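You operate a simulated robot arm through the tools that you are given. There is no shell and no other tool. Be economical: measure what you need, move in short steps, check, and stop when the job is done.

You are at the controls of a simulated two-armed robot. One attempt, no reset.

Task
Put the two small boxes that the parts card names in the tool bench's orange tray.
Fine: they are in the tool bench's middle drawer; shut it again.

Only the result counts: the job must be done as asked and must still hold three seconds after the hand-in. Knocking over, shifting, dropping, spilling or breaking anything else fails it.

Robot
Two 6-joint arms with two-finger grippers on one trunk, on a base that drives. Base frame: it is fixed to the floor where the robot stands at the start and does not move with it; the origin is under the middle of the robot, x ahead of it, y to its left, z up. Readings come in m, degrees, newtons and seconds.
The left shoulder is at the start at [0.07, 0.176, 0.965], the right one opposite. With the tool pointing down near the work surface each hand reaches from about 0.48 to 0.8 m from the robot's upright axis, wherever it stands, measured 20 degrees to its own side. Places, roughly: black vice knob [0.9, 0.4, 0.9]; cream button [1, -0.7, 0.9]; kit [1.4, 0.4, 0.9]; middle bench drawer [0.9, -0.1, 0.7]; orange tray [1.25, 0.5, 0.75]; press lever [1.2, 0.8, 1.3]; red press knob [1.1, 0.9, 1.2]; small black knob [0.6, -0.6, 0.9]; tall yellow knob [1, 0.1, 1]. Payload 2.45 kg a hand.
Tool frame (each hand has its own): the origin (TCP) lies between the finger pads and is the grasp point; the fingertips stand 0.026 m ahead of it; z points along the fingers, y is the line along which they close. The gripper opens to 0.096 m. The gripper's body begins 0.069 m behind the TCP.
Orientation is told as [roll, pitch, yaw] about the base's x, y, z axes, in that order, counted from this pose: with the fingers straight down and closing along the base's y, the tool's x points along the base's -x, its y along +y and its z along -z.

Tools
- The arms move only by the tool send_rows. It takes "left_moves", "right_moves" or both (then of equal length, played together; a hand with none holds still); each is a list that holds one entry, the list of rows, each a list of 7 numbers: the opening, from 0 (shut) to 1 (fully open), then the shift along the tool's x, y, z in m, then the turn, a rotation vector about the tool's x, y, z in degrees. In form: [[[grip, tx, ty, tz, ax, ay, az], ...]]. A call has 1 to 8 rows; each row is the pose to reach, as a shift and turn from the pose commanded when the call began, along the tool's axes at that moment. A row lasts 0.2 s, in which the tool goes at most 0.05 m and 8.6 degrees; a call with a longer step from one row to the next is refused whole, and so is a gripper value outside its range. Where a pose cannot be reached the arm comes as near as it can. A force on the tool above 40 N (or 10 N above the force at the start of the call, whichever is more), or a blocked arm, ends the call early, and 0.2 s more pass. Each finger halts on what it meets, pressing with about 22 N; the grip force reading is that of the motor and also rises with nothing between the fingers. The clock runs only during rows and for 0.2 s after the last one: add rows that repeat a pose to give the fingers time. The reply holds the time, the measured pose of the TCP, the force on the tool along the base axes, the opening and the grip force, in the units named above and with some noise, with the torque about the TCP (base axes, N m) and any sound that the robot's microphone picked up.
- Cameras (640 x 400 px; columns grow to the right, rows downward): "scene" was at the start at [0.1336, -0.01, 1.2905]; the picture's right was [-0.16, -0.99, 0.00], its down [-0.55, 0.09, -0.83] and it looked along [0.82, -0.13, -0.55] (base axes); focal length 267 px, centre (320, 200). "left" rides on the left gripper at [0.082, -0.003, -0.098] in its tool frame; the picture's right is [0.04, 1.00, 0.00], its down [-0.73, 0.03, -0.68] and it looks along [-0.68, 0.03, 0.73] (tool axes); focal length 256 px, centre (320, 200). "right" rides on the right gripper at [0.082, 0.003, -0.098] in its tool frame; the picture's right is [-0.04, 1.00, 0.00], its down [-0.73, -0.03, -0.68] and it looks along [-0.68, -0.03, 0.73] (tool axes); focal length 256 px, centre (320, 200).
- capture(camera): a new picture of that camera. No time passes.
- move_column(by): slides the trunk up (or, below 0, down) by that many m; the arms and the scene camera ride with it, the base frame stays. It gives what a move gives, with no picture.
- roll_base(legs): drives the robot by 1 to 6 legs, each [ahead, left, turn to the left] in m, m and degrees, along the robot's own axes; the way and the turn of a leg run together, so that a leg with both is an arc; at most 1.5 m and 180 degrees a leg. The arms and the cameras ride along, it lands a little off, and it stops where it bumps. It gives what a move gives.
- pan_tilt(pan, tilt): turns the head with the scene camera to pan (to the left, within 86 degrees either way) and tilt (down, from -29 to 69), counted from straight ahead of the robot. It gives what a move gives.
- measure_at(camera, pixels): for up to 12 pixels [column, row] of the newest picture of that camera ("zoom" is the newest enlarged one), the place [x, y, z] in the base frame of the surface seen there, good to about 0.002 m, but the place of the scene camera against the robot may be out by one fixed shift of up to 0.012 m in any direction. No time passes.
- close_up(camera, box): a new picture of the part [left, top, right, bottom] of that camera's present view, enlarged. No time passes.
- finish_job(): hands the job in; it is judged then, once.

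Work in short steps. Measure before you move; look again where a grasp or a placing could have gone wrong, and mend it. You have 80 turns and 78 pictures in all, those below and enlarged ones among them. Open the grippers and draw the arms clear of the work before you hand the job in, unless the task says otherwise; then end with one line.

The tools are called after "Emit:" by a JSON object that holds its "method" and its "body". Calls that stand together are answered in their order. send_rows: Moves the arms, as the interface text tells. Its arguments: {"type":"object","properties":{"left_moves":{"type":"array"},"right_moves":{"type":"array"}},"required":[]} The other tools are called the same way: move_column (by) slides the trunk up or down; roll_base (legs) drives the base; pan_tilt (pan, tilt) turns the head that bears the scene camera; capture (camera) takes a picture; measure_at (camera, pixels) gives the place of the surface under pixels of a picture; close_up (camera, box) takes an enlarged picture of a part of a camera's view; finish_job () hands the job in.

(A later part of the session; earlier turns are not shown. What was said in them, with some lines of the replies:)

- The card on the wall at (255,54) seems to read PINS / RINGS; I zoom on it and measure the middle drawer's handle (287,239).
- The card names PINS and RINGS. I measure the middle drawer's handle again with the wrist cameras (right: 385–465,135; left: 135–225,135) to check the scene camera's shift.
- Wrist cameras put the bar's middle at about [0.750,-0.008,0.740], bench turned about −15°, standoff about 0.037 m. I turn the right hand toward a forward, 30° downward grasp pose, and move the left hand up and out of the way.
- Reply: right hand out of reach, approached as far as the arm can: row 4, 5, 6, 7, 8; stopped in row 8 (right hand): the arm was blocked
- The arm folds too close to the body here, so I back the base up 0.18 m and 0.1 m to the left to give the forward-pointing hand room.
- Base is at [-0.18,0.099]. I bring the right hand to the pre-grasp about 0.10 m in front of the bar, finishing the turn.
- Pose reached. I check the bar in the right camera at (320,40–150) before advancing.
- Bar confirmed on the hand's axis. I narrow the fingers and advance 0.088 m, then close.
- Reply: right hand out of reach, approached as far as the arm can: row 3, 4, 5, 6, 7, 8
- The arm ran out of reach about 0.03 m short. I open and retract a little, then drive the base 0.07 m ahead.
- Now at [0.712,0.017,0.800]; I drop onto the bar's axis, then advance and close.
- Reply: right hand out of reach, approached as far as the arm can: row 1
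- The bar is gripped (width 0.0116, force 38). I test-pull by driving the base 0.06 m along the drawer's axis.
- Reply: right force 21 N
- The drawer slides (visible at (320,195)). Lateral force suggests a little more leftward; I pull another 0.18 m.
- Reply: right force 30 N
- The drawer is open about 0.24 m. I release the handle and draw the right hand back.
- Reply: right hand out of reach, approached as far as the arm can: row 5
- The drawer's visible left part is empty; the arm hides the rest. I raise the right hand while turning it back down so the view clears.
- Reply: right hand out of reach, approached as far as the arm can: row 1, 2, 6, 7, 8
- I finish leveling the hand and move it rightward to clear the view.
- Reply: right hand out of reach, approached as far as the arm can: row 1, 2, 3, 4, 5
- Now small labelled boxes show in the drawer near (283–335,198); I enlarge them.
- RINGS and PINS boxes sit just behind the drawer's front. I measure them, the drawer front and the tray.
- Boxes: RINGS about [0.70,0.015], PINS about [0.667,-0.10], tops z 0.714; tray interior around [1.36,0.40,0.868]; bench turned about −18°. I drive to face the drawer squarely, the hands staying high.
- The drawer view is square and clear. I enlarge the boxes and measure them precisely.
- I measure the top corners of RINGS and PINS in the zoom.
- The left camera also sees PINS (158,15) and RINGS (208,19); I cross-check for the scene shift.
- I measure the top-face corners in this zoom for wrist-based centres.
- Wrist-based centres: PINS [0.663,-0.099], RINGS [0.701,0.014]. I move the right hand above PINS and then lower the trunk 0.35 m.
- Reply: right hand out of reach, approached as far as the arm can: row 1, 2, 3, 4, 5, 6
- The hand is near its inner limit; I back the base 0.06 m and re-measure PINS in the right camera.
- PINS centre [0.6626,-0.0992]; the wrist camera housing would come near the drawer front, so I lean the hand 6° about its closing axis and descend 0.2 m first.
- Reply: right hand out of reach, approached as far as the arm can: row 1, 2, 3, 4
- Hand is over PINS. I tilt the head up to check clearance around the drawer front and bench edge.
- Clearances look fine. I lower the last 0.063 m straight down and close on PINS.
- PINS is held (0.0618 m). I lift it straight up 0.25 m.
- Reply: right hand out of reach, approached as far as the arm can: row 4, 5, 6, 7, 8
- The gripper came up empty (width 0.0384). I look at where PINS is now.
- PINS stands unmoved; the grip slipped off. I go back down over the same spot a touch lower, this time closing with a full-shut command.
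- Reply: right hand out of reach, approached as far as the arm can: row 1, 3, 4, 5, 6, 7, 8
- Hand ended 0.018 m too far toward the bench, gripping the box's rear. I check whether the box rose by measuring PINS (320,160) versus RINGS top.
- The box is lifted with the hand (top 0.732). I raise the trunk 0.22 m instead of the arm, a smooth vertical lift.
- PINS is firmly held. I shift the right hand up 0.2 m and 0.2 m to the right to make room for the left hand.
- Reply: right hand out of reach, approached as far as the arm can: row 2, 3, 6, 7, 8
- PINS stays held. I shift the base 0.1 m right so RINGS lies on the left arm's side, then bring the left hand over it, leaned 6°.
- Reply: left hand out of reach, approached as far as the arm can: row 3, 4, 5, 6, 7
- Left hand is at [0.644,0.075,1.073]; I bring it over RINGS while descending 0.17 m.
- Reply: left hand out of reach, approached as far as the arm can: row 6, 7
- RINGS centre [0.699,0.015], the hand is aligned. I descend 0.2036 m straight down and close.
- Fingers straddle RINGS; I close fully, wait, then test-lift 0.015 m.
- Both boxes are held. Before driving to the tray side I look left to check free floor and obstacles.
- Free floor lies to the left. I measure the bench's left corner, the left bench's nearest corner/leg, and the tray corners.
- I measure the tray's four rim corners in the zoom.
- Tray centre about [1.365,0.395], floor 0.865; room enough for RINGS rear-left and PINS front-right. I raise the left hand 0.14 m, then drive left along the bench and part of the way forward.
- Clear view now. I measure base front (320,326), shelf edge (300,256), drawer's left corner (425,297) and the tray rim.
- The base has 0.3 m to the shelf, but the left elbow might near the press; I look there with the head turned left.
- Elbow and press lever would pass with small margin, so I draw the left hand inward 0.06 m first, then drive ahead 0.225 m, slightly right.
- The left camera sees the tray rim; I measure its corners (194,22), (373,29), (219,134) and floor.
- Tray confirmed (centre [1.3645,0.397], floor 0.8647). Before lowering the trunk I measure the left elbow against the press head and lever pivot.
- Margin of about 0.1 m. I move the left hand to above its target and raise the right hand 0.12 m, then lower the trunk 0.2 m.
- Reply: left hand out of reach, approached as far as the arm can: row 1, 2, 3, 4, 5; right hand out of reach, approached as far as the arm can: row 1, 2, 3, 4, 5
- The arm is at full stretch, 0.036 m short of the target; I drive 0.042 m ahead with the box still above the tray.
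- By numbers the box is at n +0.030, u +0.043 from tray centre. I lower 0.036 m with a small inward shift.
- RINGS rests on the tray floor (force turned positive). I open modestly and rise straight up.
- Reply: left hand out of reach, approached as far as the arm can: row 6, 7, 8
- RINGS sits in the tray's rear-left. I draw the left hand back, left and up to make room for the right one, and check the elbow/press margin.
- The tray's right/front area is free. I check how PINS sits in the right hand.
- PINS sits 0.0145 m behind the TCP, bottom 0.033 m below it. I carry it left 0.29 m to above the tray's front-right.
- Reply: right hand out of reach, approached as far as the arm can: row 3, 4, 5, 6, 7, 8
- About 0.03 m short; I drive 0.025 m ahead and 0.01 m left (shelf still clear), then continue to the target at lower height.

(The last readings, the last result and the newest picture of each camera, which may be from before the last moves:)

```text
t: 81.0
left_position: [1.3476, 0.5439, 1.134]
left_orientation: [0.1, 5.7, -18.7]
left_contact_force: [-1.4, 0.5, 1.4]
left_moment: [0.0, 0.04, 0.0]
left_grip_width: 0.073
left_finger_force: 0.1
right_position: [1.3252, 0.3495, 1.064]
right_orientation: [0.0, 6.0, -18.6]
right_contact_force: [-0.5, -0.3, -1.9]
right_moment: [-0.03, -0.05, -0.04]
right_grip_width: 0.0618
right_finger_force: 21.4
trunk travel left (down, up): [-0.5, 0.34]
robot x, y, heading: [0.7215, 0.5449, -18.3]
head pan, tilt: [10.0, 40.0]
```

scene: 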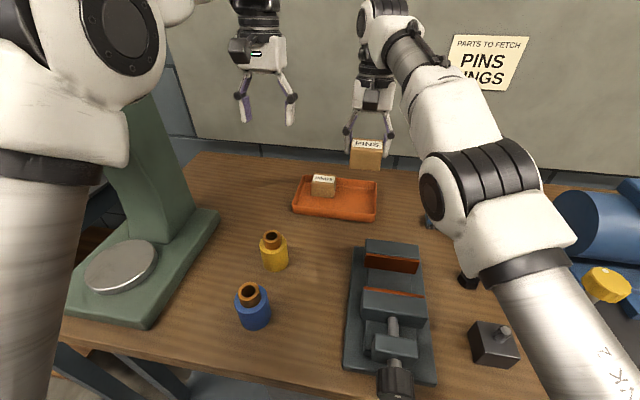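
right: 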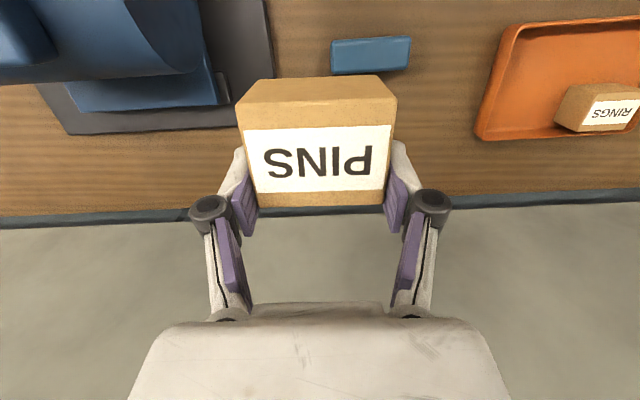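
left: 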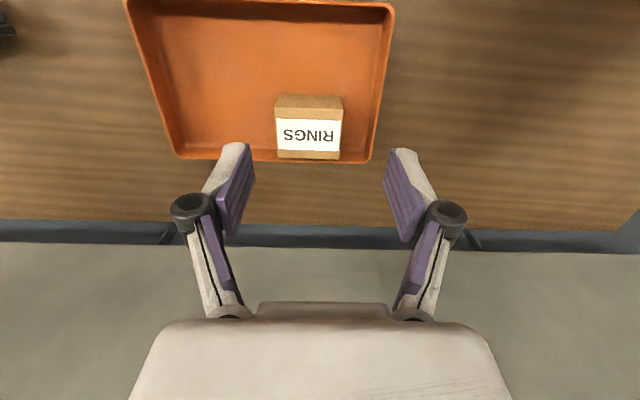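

Now within 0.017 m. I descend 0.125 m while correcting.

Emit:
{"method": "send_rows", "body": {"right_moves": [[[0, -0.003, 0, 0.025, 0, 0, 0], [0, -0.007, 0.005, 0.05, 0, 0, 0], [0, -0.0115, 0.01, 0.075, 0, 0, 0], [0, -0.0155, 0.0155, 0.1, 0, 0, 0], [0, -0.0198, 0.0155, 0.1236, 0, 0, 0], [0, -0.0198, 0.0155, 0.1236, 0, 0, 0]]]}}

Emit:
{"method": "close_up", "body": {"camera": "scene", "box": [270, 130, 430, 230]}}

Emit:
{"method": "capture", "body": {"camera": "right"}}

```text
t: 82.4
left_position: [1.3488, 0.5436, 1.133]
left_orientation: [0.0, 5.8, -18.7]
left_contact_force: [-0.3, 0.2, -0.2]
left_moment: [0.03, 0.0, -0.01]
left_grip_width: 0.0732
left_finger_force: 0.1
right_position: [1.3293, 0.357, 1.0135]
right_orientation: [-1.4, 9.5, -18.5]
right_contact_force: [-0.2, 0.2, -3.0]
right_moment: [-0.03, -0.07, -0.01]
right_grip_width: 0.062
right_finger_force: 22.3
right hand out of reach, approached as far as the arm can: row 1, 2, 3, 4, 5, 6
trunk travel left (down, up): [-0.5, 0.34]
robot x, y, heading: [0.7187, 0.5465, -18.4]
head pan, tilt: [10.0, 40.0]
```

```text
4.00 times, centred on (350, 180) of scene
```

zoom: 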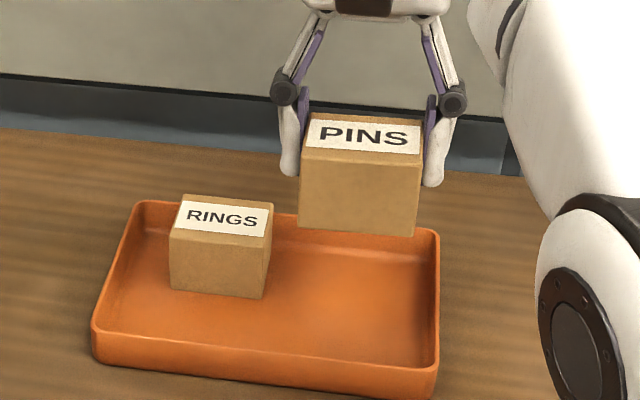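

```text
22 pictures are left
```

right: 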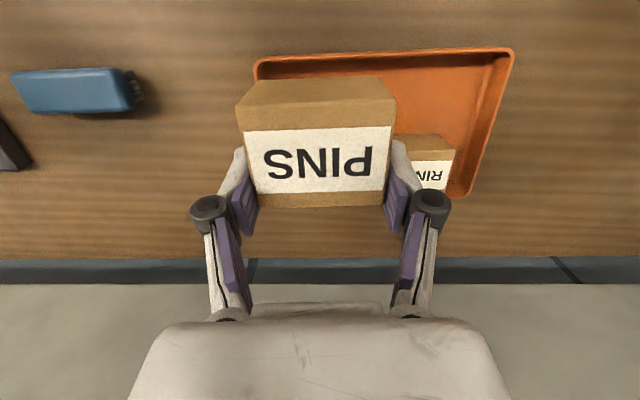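

The arm is at its far limit for this height; reach grows when the hand is lower relative to the shoulder. I raise the trunk 0.1 m, then descend with the arm and restore the hand's orientation.

Emit:
{"method": "move_column", "body": {"by": 0.1}}

Emit:
{"method": "send_rows", "body": {"right_moves": [[[0, -0.004, 0.0006, 0.025, -0.2, -0.5, 0], [0, -0.008, 0.0012, 0.05, -0.5, -1.2, 0], [0, -0.012, 0.002, 0.075, -0.8, -2, 0], [0, -0.017, 0.004, 0.1, -1.1, -2.8, 0], [0, -0.023, 0.007, 0.125, -1.4, -3.5, 0], [0, -0.028, 0.0095, 0.148, -1.4, -3.5, 0], [0, -0.0329, 0.0111, 0.1653, -1.4, -3.5, 0], [0, -0.0329, 0.0111, 0.1653, -1.4, -3.5, 0]]]}}

Emit:
{"method": "capture", "body": {"camera": "right"}}

```text
t: 83.8
left_position: [1.3501, 0.5448, 1.2317]
left_orientation: [0.1, 5.8, -18.7]
left_contact_force: [0.8, -0.6, 0.4]
left_moment: [0.01, 0.01, 0.02]
left_grip_width: 0.073
left_finger_force: 0.1
right_position: [1.3298, 0.3575, 1.1146]
right_orientation: [-1.4, 9.6, -18.5]
right_contact_force: [-0.3, 0.8, -1.8]
right_moment: [-0.01, -0.02, 0.01]
right_grip_width: 0.0618
right_finger_force: 21.9
trunk travel left (down, up): [-0.6, 0.24]
robot x, y, heading: [0.7211, 0.5412, -18.3]
head pan, tilt: [10.0, 40.0]
```

```text
t: 85.5
left_position: [1.3502, 0.5441, 1.2332]
left_orientation: [0.0, 5.8, -18.7]
left_contact_force: [-1.4, -0.1, -0.2]
left_moment: [0.02, 0.0, 0.02]
left_grip_width: 0.0728
left_finger_force: 0.0
right_position: [1.3283, 0.3528, 1.0818]
right_orientation: [-3.0, 12.1, -18.8]
right_contact_force: [-0.2, 0.2, -2.2]
right_moment: [-0.04, -0.07, 0.0]
right_grip_width: 0.0615
right_finger_force: 21.9
right hand out of reach, approached as far as the arm can: row 1, 2, 3, 4, 5, 6, 7, 8
trunk travel left (down, up): [-0.6, 0.24]
robot x, y, heading: [0.7154, 0.546, -18.2]
head pan, tilt: [10.0, 40.0]
```

```text
21 pictures are left
```

right: 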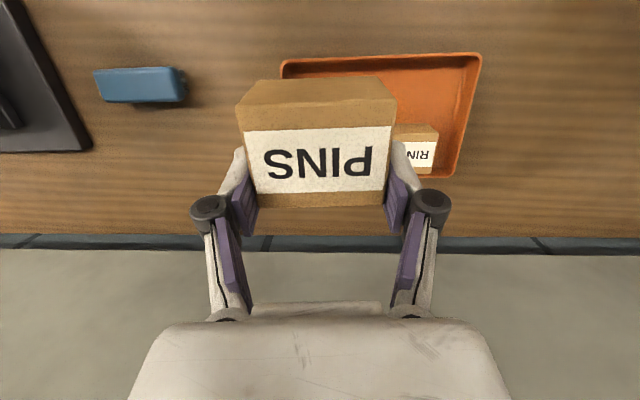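

The descent is stopped by a wrist limit because the arm crosses inward while the hand's yaw stays turned right. I let the hand yaw follow the arm (to about 0°), box staying level.

Emit:
{"method": "send_rows", "body": {"right_moves": [[[0, 0, 0, 0, 0, -1.3, -3.7], [0, 0, 0, 0, 0, -2.6, -7.4], [0, 0, 0, 0, 0, -3.9, -11.1], [0, 0, 0, 0, 0, -5.2, -14.8], [0, 0, 0, 0, 0, -6.5, -18.4], [0, 0, 0, 0, 0, -6.5, -18.4]]]}}

```text
t: 87.0
left_position: [1.3487, 0.5436, 1.2322]
left_orientation: [0.0, 5.8, -18.8]
left_contact_force: [-0.2, -0.2, -0.2]
left_moment: [0.01, -0.01, 0.03]
left_grip_width: 0.0725
left_finger_force: 0.0
right_position: [1.3293, 0.3547, 1.1271]
right_orientation: [0.0, 8.2, 0.1]
right_contact_force: [0.1, -0.6, -2.1]
right_moment: [0.0, -0.07, 0.01]
right_grip_width: 0.0616
right_finger_force: 22.2
right hand out of reach, approached as far as the arm can: row 1, 2, 3, 4, 5, 6
trunk travel left (down, up): [-0.6, 0.24]
robot x, y, heading: [0.7213, 0.5497, -18.3]
head pan, tilt: [10.0, 40.0]
```

Still stuck in height. As a test I ask for 0.05 m farther out together with 0.08 m lower, to learn which limit holds.

Emit:
{"method": "send_rows", "body": {"right_moves": [[[0, -0.012, 0, 0.014, 0, -0.4, 0], [0, -0.024, 0, 0.029, 0, -0.8, 0], [0, -0.036, 0, 0.043, 0, -1.2, 0], [0, -0.048, 0, 0.058, 0, -1.6, 0], [0, -0.061, 0, 0.072, 0, -2, 0], [0, -0.061, 0, 0.072, 0, -2, 0]]]}}

Emit:
{"method": "pan_tilt", "body": {"pan": 0, "tilt": 30}}

Emit:
{"method": "capture", "body": {"camera": "scene"}}

```text
t: 88.3
left_position: [1.3484, 0.543, 1.2325]
left_orientation: [-0.1, 5.8, -18.7]
left_contact_force: [0.0, 0.2, -0.4]
left_moment: [0.01, 0.02, 0.01]
left_grip_width: 0.0729
left_finger_force: 0.0
right_position: [1.3678, 0.3475, 1.047]
right_orientation: [0.2, 3.9, -0.1]
right_contact_force: [-0.5, -0.1, -2.9]
right_moment: [-0.01, -0.03, 0.02]
right_grip_width: 0.0617
right_finger_force: 22.0
right hand out of reach, approached as far as the arm can: row 1, 4, 5, 6
trunk travel left (down, up): [-0.6, 0.24]
robot x, y, heading: [0.7186, 0.5477, -18.4]
head pan, tilt: [10.0, 40.0]
```

```text
t: 89.1
left_position: [1.348, 0.544, 1.2322]
left_orientation: [0.1, 5.8, -18.8]
left_contact_force: [0.0, -0.7, -0.2]
left_moment: [-0.02, -0.01, 0.02]
left_grip_width: 0.073
left_finger_force: 0.0
right_position: [1.3675, 0.3485, 1.0466]
right_orientation: [0.1, 4.1, 0.0]
right_contact_force: [-0.4, -0.5, -3.5]
right_moment: [0.0, -0.05, -0.01]
right_grip_width: 0.0619
right_finger_force: 22.2
trunk travel left (down, up): [-0.6, 0.24]
robot x, y, heading: [0.7189, 0.5462, -18.3]
head pan, tilt: [0.0, 30.0]
```

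```text
20 pictures are left
```

scene: 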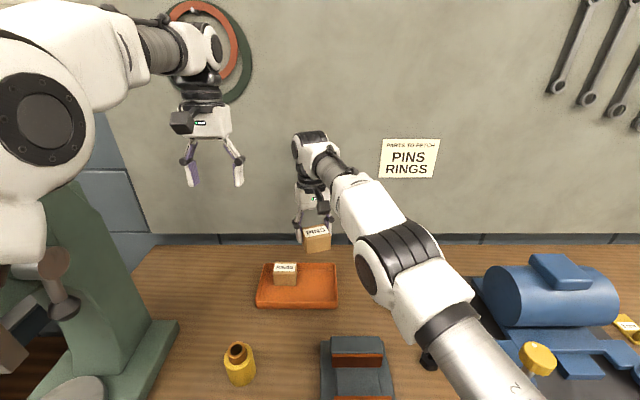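

Going farther out allowed going lower, so the arm was too folded there. I back the base 0.05 m and continue extending and descending toward the tray's front-right.

Emit:
{"method": "roll_base", "body": {"legs": [[-0.05, 0.01, 0]]}}

Emit:
{"method": "send_rows", "body": {"right_moves": [[[0, -0.008, -0.002, 0.015, 0, 0.2, 0], [0, -0.016, -0.004, 0.03, 0, 0.5, 0], [0, -0.021, -0.006, 0.05, 0, 0.9, 0], [0, -0.0235, -0.007, 0.07, 0, 1.3, 0], [0, -0.026, -0.007, 0.09, 0, 1.7, 0], [0, -0.0288, -0.007, 0.1152, 0, 2, 0], [0, -0.0288, -0.007, 0.1152, 0, 2, 0]]]}}

Emit:
{"method": "capture", "body": {"camera": "scene"}}

```text
t: 90.0
left_position: [1.3084, 0.5673, 1.2311]
left_orientation: [0.0, 5.9, -18.9]
left_contact_force: [-0.4, -1.0, 0.5]
left_moment: [-0.02, -0.02, 0.01]
left_grip_width: 0.0728
left_finger_force: 0.0
right_position: [1.3254, 0.3711, 1.0455]
right_orientation: [0.2, 4.0, 0.0]
right_contact_force: [1.1, 0.2, -2.7]
right_moment: [0.04, -0.02, -0.05]
right_grip_width: 0.0619
right_finger_force: 22.2
trunk travel left (down, up): [-0.6, 0.24]
robot x, y, heading: [0.6756, 0.5697, -18.5]
head pan, tilt: [0.0, 30.0]
```

```text
t: 91.6
left_position: [1.3055, 0.5681, 1.2332]
left_orientation: [0.0, 5.8, -18.9]
left_contact_force: [-1.1, -0.3, 0.0]
left_moment: [0.02, -0.01, 0.03]
left_grip_width: 0.0732
left_finger_force: 0.0
right_position: [1.3299, 0.3584, 0.9318]
right_orientation: [0.1, 6.0, -0.1]
right_contact_force: [0.8, 0.5, -1.9]
right_moment: [0.01, -0.02, -0.02]
right_grip_width: 0.0616
right_finger_force: 21.7
right hand out of reach, approached as far as the arm can: row 1, 2, 3, 4, 5, 6, 7
trunk travel left (down, up): [-0.6, 0.24]
robot x, y, heading: [0.6762, 0.5735, -18.4]
head pan, tilt: [0.0, 30.0]
```

```text
19 pictures are left
```

scene: 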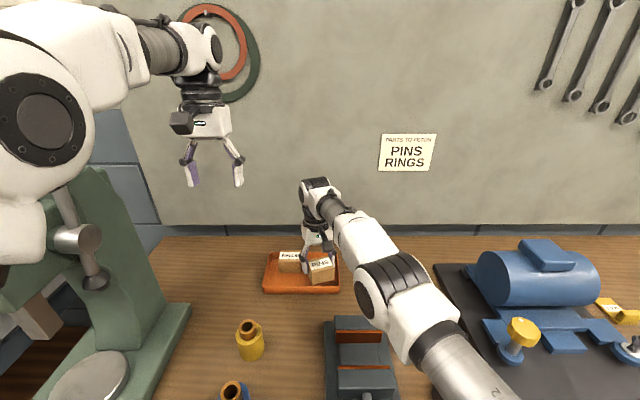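

Hand is at [1.330,0.358,0.932], level, box bottom just above the rim. I nudge the base 0.011 m ahead, 0.012 m left and look close.

Emit:
{"method": "roll_base", "body": {"legs": [[0.011, 0.012, 0]]}}

Emit:
{"method": "close_up", "body": {"camera": "scene", "box": [240, 220, 368, 300]}}

Emit:
{"method": "capture", "body": {"camera": "right"}}

```text
t: 92.4
left_position: [1.318, 0.5737, 1.2341]
left_orientation: [0.2, 5.7, -18.7]
left_contact_force: [-0.3, 0.6, -0.1]
left_moment: [0.03, -0.03, -0.01]
left_grip_width: 0.0729
left_finger_force: 0.1
right_position: [1.3438, 0.3653, 0.9328]
right_orientation: [0.2, 5.9, 0.0]
right_contact_force: [-1.0, 0.1, -2.7]
right_moment: [0.01, -0.06, 0.01]
right_grip_width: 0.0616
right_finger_force: 21.9
trunk travel left (down, up): [-0.6, 0.24]
robot x, y, heading: [0.6914, 0.5788, -18.4]
head pan, tilt: [0.0, 30.0]
```

```text
5.00 times, centred on (304, 260) of scene
```

zoom: 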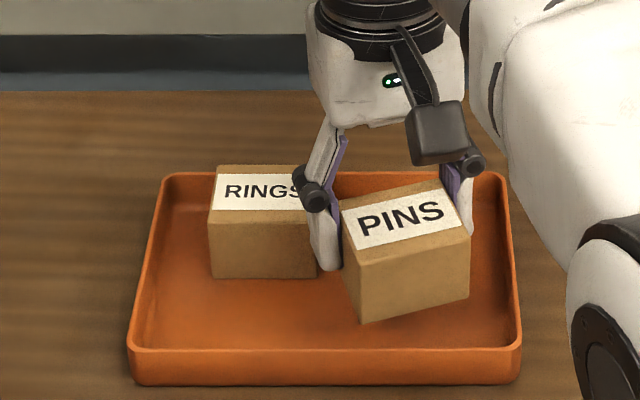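

```text
17 pictures are left
```

right: 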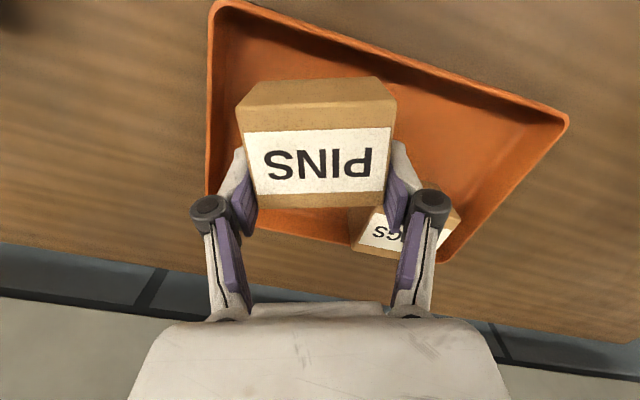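

Numbers give about 15 mm between finger and RINGS. I lower 0.0335 m gently.

Emit:
{"method": "send_rows", "body": {"right_moves": [[[0, -0.001, 0, 0.01, 0, 0, 0], [0, -0.002, 0, 0.02, 0, 0, 0], [0, -0.0028, 0, 0.027, 0, 0, 0], [0, -0.0034, 0, 0.0333, 0, 0, 0], [0, -0.0034, 0, 0.0333, 0, 0, 0]]]}}

Emit:
{"method": "close_up", "body": {"camera": "scene", "box": [240, 220, 368, 300]}}

```text
t: 93.6
left_position: [1.3187, 0.5758, 1.2347]
left_orientation: [0.1, 5.8, -18.8]
left_contact_force: [-0.1, -0.1, -0.4]
left_moment: [0.04, 0.01, 0.01]
left_grip_width: 0.073
left_finger_force: 0.0
right_position: [1.3448, 0.3658, 0.8993]
right_orientation: [0.1, 5.7, -0.1]
right_contact_force: [2.4, -1.2, 13.3]
right_moment: [-0.1, 0.33, 0.02]
right_grip_width: 0.0618
right_finger_force: 21.8
trunk travel left (down, up): [-0.6, 0.24]
robot x, y, heading: [0.6864, 0.5805, -18.6]
head pan, tilt: [0.0, 30.0]
```

```text
5.00 times, centred on (304, 260) of scene
```

zoom: 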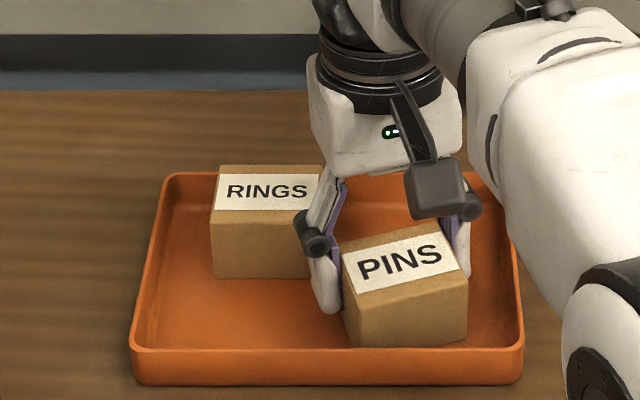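

PINS rests on the tray floor. I ease up 1 mm, open slightly, rise 0.03 m, then lift out with the trunk.

Emit:
{"method": "send_rows", "body": {"right_moves": [[[0, 0, 0, -0.0012, 0, 0, 0], [0.7, 0, 0, -0.0012, 0, 0, 0], [0.71, 0, 0, -0.0012, 0, 0, 0], [0.71, 0, 0, -0.0012, 0, 0, 0], [0.71, 0.001, 0, -0.01, 0, 0, 0], [0.71, 0.002, 0, -0.02, 0, 0, 0], [0.71, 0.003, 0, -0.03, 0, 0, 0]]]}}

Emit:
{"method": "move_column", "body": {"by": 0.16}}

Emit:
{"method": "pan_tilt", "body": {"pan": 0, "tilt": 40}}

Emit:
{"method": "capture", "body": {"camera": "scene"}}

```text
t: 95.2
left_position: [1.3209, 0.5759, 1.2317]
left_orientation: [0.0, 5.8, -18.8]
left_contact_force: [-0.6, -0.1, -1.4]
left_moment: [0.0, -0.04, 0.02]
left_grip_width: 0.0733
left_finger_force: 0.0
right_position: [1.345, 0.3655, 0.9268]
right_orientation: [0.1, 6.1, -0.1]
right_contact_force: [-0.1, -0.4, -0.3]
right_moment: [-0.01, -0.04, 0.03]
right_grip_width: 0.068
right_finger_force: 0.2
trunk travel left (down, up): [-0.6, 0.24]
robot x, y, heading: [0.6943, 0.5733, -18.8]
head pan, tilt: [0.0, 30.0]
```

```text
t: 97.0
left_position: [1.3204, 0.5752, 1.3926]
left_orientation: [0.0, 5.8, -18.7]
left_contact_force: [0.1, 0.6, 0.1]
left_moment: [-0.01, 0.0, 0.0]
left_grip_width: 0.0729
left_finger_force: 0.0
right_position: [1.3457, 0.3649, 1.0874]
right_orientation: [0.2, 6.0, -0.2]
right_contact_force: [0.7, -0.4, -0.4]
right_moment: [-0.02, 0.02, 0.0]
right_grip_width: 0.0683
right_finger_force: 0.0
trunk travel left (down, up): [-0.76, 0.08]
robot x, y, heading: [0.694, 0.5827, -18.5]
head pan, tilt: [0.0, 30.0]
```

```text
t: 97.7
left_position: [1.3204, 0.5754, 1.3917]
left_orientation: [-0.1, 5.8, -18.8]
left_contact_force: [-0.6, 0.8, 0.1]
left_moment: [-0.01, -0.01, 0.0]
left_grip_width: 0.0729
left_finger_force: 0.1
right_position: [1.3447, 0.3659, 1.0892]
right_orientation: [0.1, 5.9, 0.0]
right_contact_force: [-0.1, 0.2, -0.2]
right_moment: [-0.01, -0.03, -0.01]
right_grip_width: 0.0684
right_finger_force: 0.1
trunk travel left (down, up): [-0.76, 0.08]
robot x, y, heading: [0.691, 0.5758, -18.6]
head pan, tilt: [0.0, 40.0]
```

```text
15 pictures are left
```

scene: 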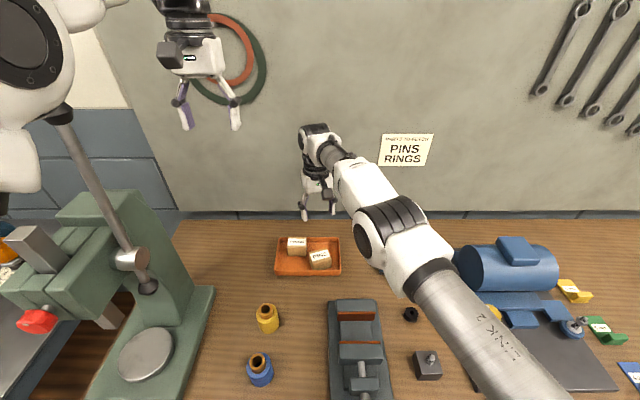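

Both boxes stand in the tray. I back straight away from the bench, then go right to face the drawer's middle for pushing it shut.

Emit:
{"method": "roll_base", "body": {"legs": [[-0.87, 0, 0], [0, -0.53, 0]]}}

Emit:
{"method": "send_rows", "body": {"right_moves": [[[0.4, -0.0135, -0.0045, -0.0014, 0.9, -7.2, 2.6], [0, -0.027, -0.009, -0.0028, 1.8, -14.5, 5.1], [0, -0.0405, -0.0136, -0.0042, 2.7, -21.7, 7.7], [0, -0.054, -0.018, -0.0057, 3.7, -28.9, 10.3], [0, -0.0675, -0.0226, -0.007, 4.6, -36.1, 12.9], [0, -0.081, -0.027, -0.0085, 5.5, -43.4, 15.4], [0, -0.0943, -0.0317, -0.0099, 6.4, -50.6, 18.0], [0, -0.0943, -0.0317, -0.0099, 6.4, -50.6, 18.0]]]}}

Emit:
{"method": "capture", "body": {"camera": "scene"}}

```text
t: 101.1
left_position: [0.755, 0.7336, 1.3967]
left_orientation: [-0.1, 5.3, -21.1]
left_contact_force: [-0.2, 0.2, 0.9]
left_moment: [-0.03, -0.1, -0.04]
left_grip_width: 0.0729
left_finger_force: 0.0
right_position: [0.772, 0.5218, 1.0933]
right_orientation: [-0.2, 5.5, -2.4]
right_contact_force: [-0.6, 0.9, -0.2]
right_moment: [-0.02, -0.06, -0.02]
right_grip_width: 0.068
right_finger_force: 0.1
trunk travel left (down, up): [-0.76, 0.08]
robot x, y, heading: [0.134, 0.7544, -20.8]
head pan, tilt: [0.0, 40.0]
stopped in leg 1: the robot was blocked; the commanded pose is now the measured one
```

```text
t: 102.9
left_position: [0.7596, 0.7279, 1.3943]
left_orientation: [0.0, 5.6, -21.2]
left_contact_force: [0.2, -0.3, 0.4]
left_moment: [0.04, -0.02, -0.01]
left_grip_width: 0.0731
left_finger_force: 0.0
right_position: [0.8835, 0.4526, 1.0869]
right_orientation: [0.3, -45.1, -21.0]
right_contact_force: [0.0, 0.0, 0.0]
right_moment: [0.01, 0.0, 0.04]
right_grip_width: 0.0003
right_finger_force: 22.0
right hand out of reach, approached as far as the arm can: row 3, 4, 5, 6, 7, 8
trunk travel left (down, up): [-0.76, 0.08]
robot x, y, heading: [0.132, 0.7571, -20.7]
head pan, tilt: [0.0, 40.0]
```

```text
14 pictures are left
```

scene: 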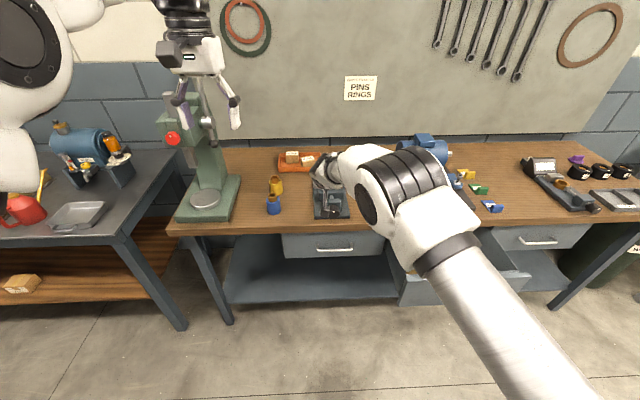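

The base bumped something behind on the left. I look toward there before going on.

Emit:
{"method": "pan_tilt", "body": {"pan": 86, "tilt": 45}}

Emit:
{"method": "capture", "body": {"camera": "scene"}}

```text
t: 104.5
left_position: [0.762, 0.7284, 1.3933]
left_orientation: [0.0, 5.6, -21.1]
left_contact_force: [0.3, -0.6, 0.1]
left_moment: [0.01, 0.02, -0.03]
left_grip_width: 0.0731
left_finger_force: 0.0
right_position: [0.8829, 0.4523, 1.0874]
right_orientation: [0.3, -45.1, -20.9]
right_contact_force: [-0.2, 0.4, 0.7]
right_moment: [-0.03, 0.01, 0.0]
right_grip_width: 0.0
right_finger_force: 22.3
trunk travel left (down, up): [-0.76, 0.08]
robot x, y, heading: [0.132, 0.7566, -21.0]
head pan, tilt: [85.9, 45.0]
```

```text
13 pictures are left
```

scene: 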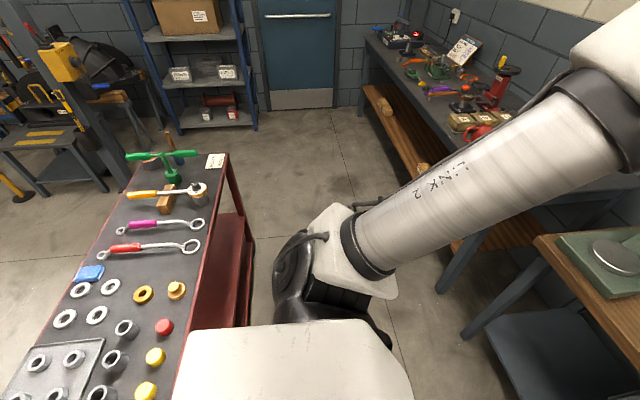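

A red cart stands behind-left; nothing appears toppled. I measure its near edge to plan the way round.

Emit:
{"method": "measure_at", "body": {"camera": "scene", "pixels": [[172, 380], [200, 290], [226, 158], [130, 165], [20, 380], [100, 250], [60, 340]]}}

```text
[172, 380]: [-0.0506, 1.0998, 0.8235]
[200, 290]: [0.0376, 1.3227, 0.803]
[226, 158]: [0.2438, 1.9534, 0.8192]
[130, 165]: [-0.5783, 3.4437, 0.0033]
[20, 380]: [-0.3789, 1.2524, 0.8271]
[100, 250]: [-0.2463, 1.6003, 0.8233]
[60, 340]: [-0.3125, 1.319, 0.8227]
```

The cart's edge runs at about n −0.40 left of the robot. I pull ahead 0.05 m, straighten, go 0.62 m right past it, then back 0.34 m into floor I have already used.

Emit:
{"method": "roll_base", "body": {"legs": [[0.05, 0, 0], [0, 0, 2.4], [0, -0.62, 0]]}}

Emit:
{"method": "roll_base", "body": {"legs": [[-0.34, 0, 0]]}}

Emit:
{"method": "pan_tilt", "body": {"pan": 0, "tilt": 42}}

Emit:
{"method": "capture", "body": {"camera": "scene"}}

```text
t: 108.9
left_position: [0.6126, 0.1415, 1.3927]
left_orientation: [0.1, 5.7, -18.5]
left_contact_force: [-0.1, 1.1, 0.6]
left_moment: [-0.02, -0.01, 0.02]
left_grip_width: 0.0731
left_finger_force: 0.1
right_position: [0.7465, -0.1283, 1.0876]
right_orientation: [0.2, -45.1, -18.4]
right_contact_force: [0.2, -0.2, -0.9]
right_moment: [0.0, -0.02, 0.02]
right_grip_width: 0.0
right_finger_force: 22.0
trunk travel left (down, up): [-0.76, 0.08]
robot x, y, heading: [-0.0169, 0.1412, -17.9]
head pan, tilt: [85.9, 45.0]
```

```text
t: 111.1
left_position: [0.2937, 0.2449, 1.393]
left_orientation: [-0.1, 5.8, -18.6]
left_contact_force: [1.0, 0.2, -0.3]
left_moment: [0.01, 0.04, -0.03]
left_grip_width: 0.0729
left_finger_force: 0.0
right_position: [0.4282, -0.0254, 1.0856]
right_orientation: [0.1, -45.0, -18.5]
right_contact_force: [0.4, 0.3, 0.2]
right_moment: [0.0, 0.0, -0.04]
right_grip_width: 0.0
right_finger_force: 22.0
trunk travel left (down, up): [-0.76, 0.08]
robot x, y, heading: [-0.3368, 0.2475, -18.4]
head pan, tilt: [85.9, 45.0]
```

```text
t: 112.7
left_position: [0.2933, 0.244, 1.3935]
left_orientation: [0.0, 5.8, -18.6]
left_contact_force: [-0.7, 0.5, 1.2]
left_moment: [0.03, -0.02, 0.01]
left_grip_width: 0.0729
left_finger_force: 0.2
right_position: [0.4283, -0.0239, 1.087]
right_orientation: [0.2, -45.1, -18.6]
right_contact_force: [-0.1, -0.5, 0.4]
right_moment: [-0.02, 0.0, 0.01]
right_grip_width: 0.0
right_finger_force: 22.1
trunk travel left (down, up): [-0.76, 0.08]
robot x, y, heading: [-0.3369, 0.2467, -18.5]
head pan, tilt: [0.0, 42.0]
```

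```text
12 pictures are left
```

scene: 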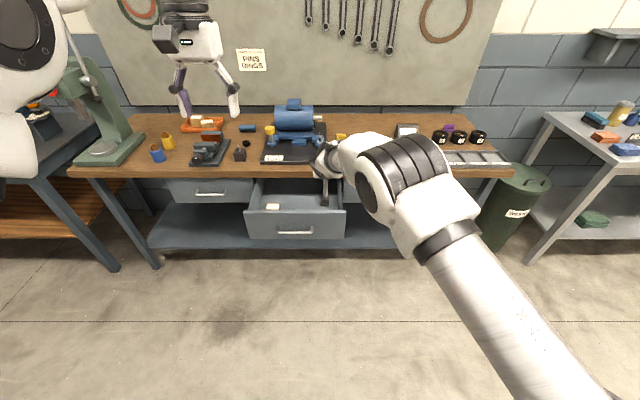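

Right hand points forward-down before the drawer. I lower the trunk 0.28 m (tips at z≈0.79, above the handle) and shift the hand 0.08 m left toward the drawer's middle.

Emit:
{"method": "move_column", "body": {"by": -0.28}}

Emit:
{"method": "send_rows", "body": {"right_moves": [[[0, 0, 0.02, 0, 0, 0, 0], [0, 0, 0.04, 0, 0, 0, 0], [0, 0, 0.06, 0, 0, 0, 0], [0, 0, 0.08, 0, 0, 0, 0]]]}}

Emit:
{"method": "close_up", "body": {"camera": "scene", "box": [200, 130, 440, 280]}}

```text
t: 115.6
left_position: [0.2919, 0.2452, 1.1136]
left_orientation: [0.0, 5.7, -18.6]
left_contact_force: [0.1, -0.7, -0.7]
left_moment: [0.02, 0.0, 0.0]
left_grip_width: 0.0731
left_finger_force: 0.2
right_position: [0.4271, -0.0242, 0.8076]
right_orientation: [0.2, -45.1, -18.5]
right_contact_force: [0.4, 0.2, 0.6]
right_moment: [0.02, -0.01, 0.01]
right_grip_width: 0.0001
right_finger_force: 22.4
trunk travel left (down, up): [-0.48, 0.36]
robot x, y, heading: [-0.3346, 0.2484, -18.2]
head pan, tilt: [0.0, 42.0]
```

```text
t: 116.6
left_position: [0.292, 0.2443, 1.1123]
left_orientation: [-0.1, 5.7, -18.7]
left_contact_force: [0.2, 0.0, -0.1]
left_moment: [-0.01, 0.02, -0.01]
left_grip_width: 0.0724
left_finger_force: 0.2
right_position: [0.4742, 0.0044, 0.801]
right_orientation: [0.2, -44.9, -18.5]
right_contact_force: [-0.8, -0.2, 0.3]
right_moment: [0.0, 0.07, -0.01]
right_grip_width: 0.0001
right_finger_force: 21.8
right hand out of reach, approached as far as the arm can: row 1, 2, 3, 4
trunk travel left (down, up): [-0.48, 0.36]
robot x, y, heading: [-0.3358, 0.2478, -18.2]
head pan, tilt: [0.0, 42.0]
```

```text
2.67 times, centred on (320, 205) of scene
```

zoom: 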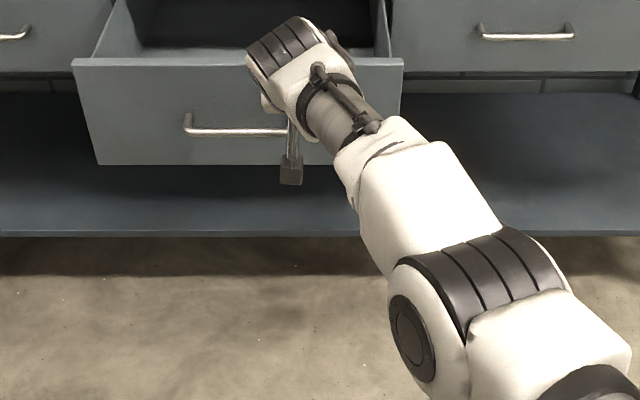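

Tips are at n≈0.467, z≈0.783, above the bar and inside the drawer's width. I drive 0.27 m ahead, pushing the drawer in.

Emit:
{"method": "roll_base", "body": {"legs": [[0.15, 0, 0], [0.11, 0, 0]]}}

Emit:
{"method": "capture", "body": {"camera": "scene"}}

```text
t: 118.7
left_position: [0.539, 0.1659, 1.1134]
left_orientation: [-0.1, 5.7, -18.5]
left_contact_force: [-0.5, 0.1, -0.6]
left_moment: [0.01, -0.01, -0.03]
left_grip_width: 0.0732
left_finger_force: 0.1
right_position: [0.7228, -0.0736, 0.8022]
right_orientation: [0.3, -45.1, -18.3]
right_contact_force: [-0.1, -0.4, 0.1]
right_moment: [-0.01, -0.03, -0.04]
right_grip_width: 0.0
right_finger_force: 28.3
trunk travel left (down, up): [-0.48, 0.36]
robot x, y, heading: [-0.0925, 0.1649, -18.1]
head pan, tilt: [0.0, 42.0]
```

```text
10 pictures are left
```

scene: 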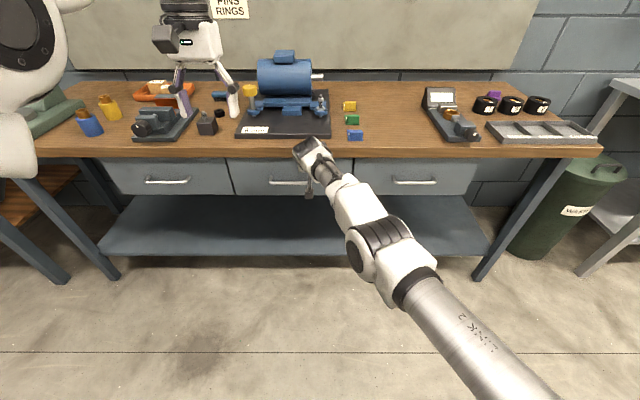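

Nearly shut. I push a further 0.022 m gently.

Emit:
{"method": "roll_base", "body": {"legs": [[0.022, 0, 0]]}}

Emit:
{"method": "close_up", "body": {"camera": "scene", "box": [100, 120, 500, 280]}}

```text
t: 119.7
left_position: [0.5574, 0.1581, 1.1124]
left_orientation: [-0.1, 5.6, -18.5]
left_contact_force: [-0.6, 0.2, 0.9]
left_moment: [0.04, 0.01, 0.02]
left_grip_width: 0.0732
left_finger_force: 0.1
right_position: [0.7392, -0.0784, 0.804]
right_orientation: [0.2, -44.7, -18.6]
right_contact_force: [-8.3, 1.5, 2.2]
right_moment: [0.01, 0.01, -0.01]
right_grip_width: 0.006
right_finger_force: 28.5
trunk travel left (down, up): [-0.48, 0.36]
robot x, y, heading: [-0.068, 0.1602, -18.1]
head pan, tilt: [0.0, 42.0]
stopped in leg 1: the force on the tool passed its limit at 99 N (the readings are from after the stop); the commanded pose is now the measured one
```

```text
1.60 times, centred on (300, 200) of scene
```

zoom: 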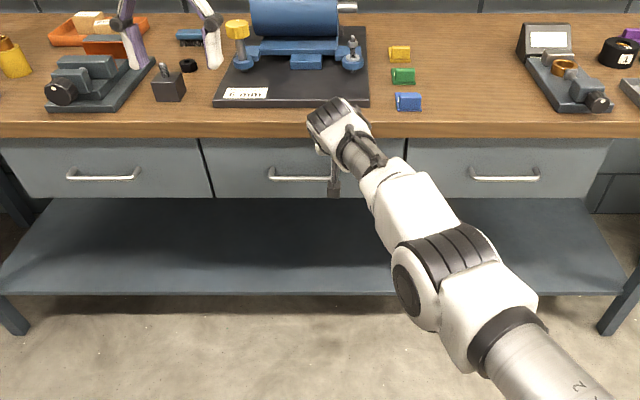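

The drawer hit its stop (force peak). I back off 0.3 m and verify drawer and tray; fingers opened.

Emit:
{"method": "roll_base", "body": {"legs": [[-0.28, 0, 0]]}}

Emit:
{"method": "send_rows", "body": {"left_moves": [[[1, 0, 0, 0, 0, 0, 0], [1, 0, 0, 0, 0, 0, 0]]], "right_moves": [[[1, 0, 0, 0, 0, 0, 0], [1, 0, 0, 0, 0, 0, 0]]]}}

Emit:
{"method": "close_up", "body": {"camera": "scene", "box": [120, 90, 440, 290]}}

Emit:
{"method": "measure_at", "body": {"camera": "zoom", "pixels": [[100, 185], [150, 190], [240, 195], [275, 195], [500, 195], [560, 195]]}}

```text
t: 121.6
left_position: [0.295, 0.2449, 1.1123]
left_orientation: [-0.1, 5.7, -18.6]
left_contact_force: [-0.5, 0.5, 0.6]
left_moment: [-0.01, -0.05, 0.01]
left_grip_width: 0.0727
left_finger_force: 0.1
right_position: [0.4735, 0.0061, 0.8038]
right_orientation: [0.0, -44.7, -18.6]
right_contact_force: [0.2, 0.0, 0.1]
right_moment: [0.02, -0.02, -0.01]
right_grip_width: 0.0003
right_finger_force: 28.3
trunk travel left (down, up): [-0.48, 0.36]
robot x, y, heading: [-0.3344, 0.2471, -18.3]
head pan, tilt: [0.0, 42.0]
```

```text
t: 122.2
left_position: [0.2947, 0.2452, 1.1115]
left_orientation: [-0.1, 5.8, -18.6]
left_contact_force: [-0.2, -0.5, 0.0]
left_moment: [-0.03, -0.03, -0.02]
left_grip_width: 0.096
left_finger_force: 0.0
right_position: [0.4748, 0.0067, 0.8034]
right_orientation: [0.1, -44.7, -18.8]
right_contact_force: [0.1, -0.2, -0.7]
right_moment: [0.0, -0.02, 0.02]
right_grip_width: 0.0959
right_finger_force: 0.0
trunk travel left (down, up): [-0.48, 0.36]
robot x, y, heading: [-0.3343, 0.2482, -18.2]
head pan, tilt: [0.0, 42.0]
```

```text
2.00 times, centred on (280, 190) of scene
```

zoom: 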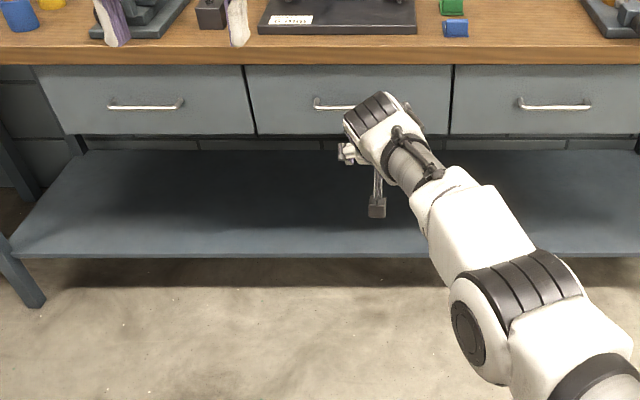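

```text
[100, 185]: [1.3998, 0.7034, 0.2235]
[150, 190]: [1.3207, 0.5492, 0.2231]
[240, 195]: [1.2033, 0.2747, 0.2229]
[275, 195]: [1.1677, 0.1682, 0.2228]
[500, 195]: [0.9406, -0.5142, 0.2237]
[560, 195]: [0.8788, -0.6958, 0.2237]
```

I compare the middle drawer's face (290,85 in the zoom) with its neighbours, and look at the tray once more.

Emit:
{"method": "measure_at", "body": {"camera": "zoom", "pixels": [[230, 90], [270, 90], [300, 85], [435, 90], [470, 90], [230, 120], [270, 120]]}}

Emit:
{"method": "pan_tilt", "body": {"pan": 20, "tilt": 30}}

Emit:
{"method": "capture", "body": {"camera": "scene"}}

```text
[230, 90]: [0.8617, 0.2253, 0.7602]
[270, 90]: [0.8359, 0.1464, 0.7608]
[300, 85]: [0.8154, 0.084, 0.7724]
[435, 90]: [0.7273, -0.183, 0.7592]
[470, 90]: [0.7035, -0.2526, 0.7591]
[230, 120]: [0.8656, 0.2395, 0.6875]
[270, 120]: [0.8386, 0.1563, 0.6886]
```

```text
t: 123.0
left_position: [0.2933, 0.2445, 1.1125]
left_orientation: [-0.2, 5.7, -18.7]
left_contact_force: [0.1, -0.3, 0.1]
left_moment: [-0.01, 0.02, -0.01]
left_grip_width: 0.096
left_finger_force: 0.2
right_position: [0.4743, 0.0068, 0.8025]
right_orientation: [0.2, -44.7, -18.8]
right_contact_force: [0.6, 0.6, 0.9]
right_moment: [0.01, 0.0, -0.01]
right_grip_width: 0.0958
right_finger_force: 0.0
trunk travel left (down, up): [-0.48, 0.36]
robot x, y, heading: [-0.332, 0.2444, -18.4]
head pan, tilt: [20.0, 30.0]
```

```text
7 pictures are left
```

scene: 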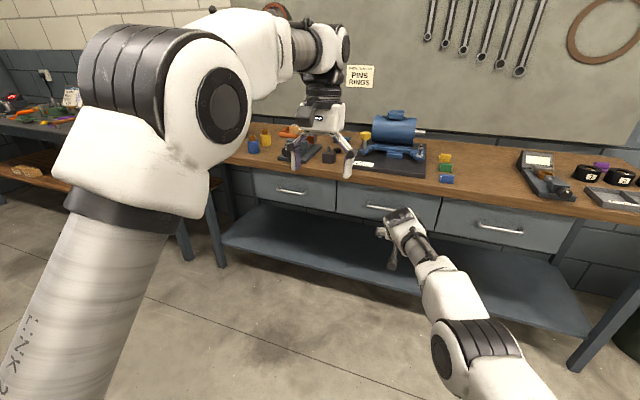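

The middle drawer's face is flush with its neighbours, both boxes are in the tray, the hands are open and clear, so I hand in.

Emit:
{"method": "finish_job", "body": {}}

```text
The job is handed in.
```

I put the PINS and RINGS boxes in the orange tray and shut the middle drawer. Its face measures flush with the drawers on either side. While backing away from the tray, the base bumped the red tool cart behind it. Nothing on the cart looked toppled, but I had no earlier view to tell whether the cart moved.
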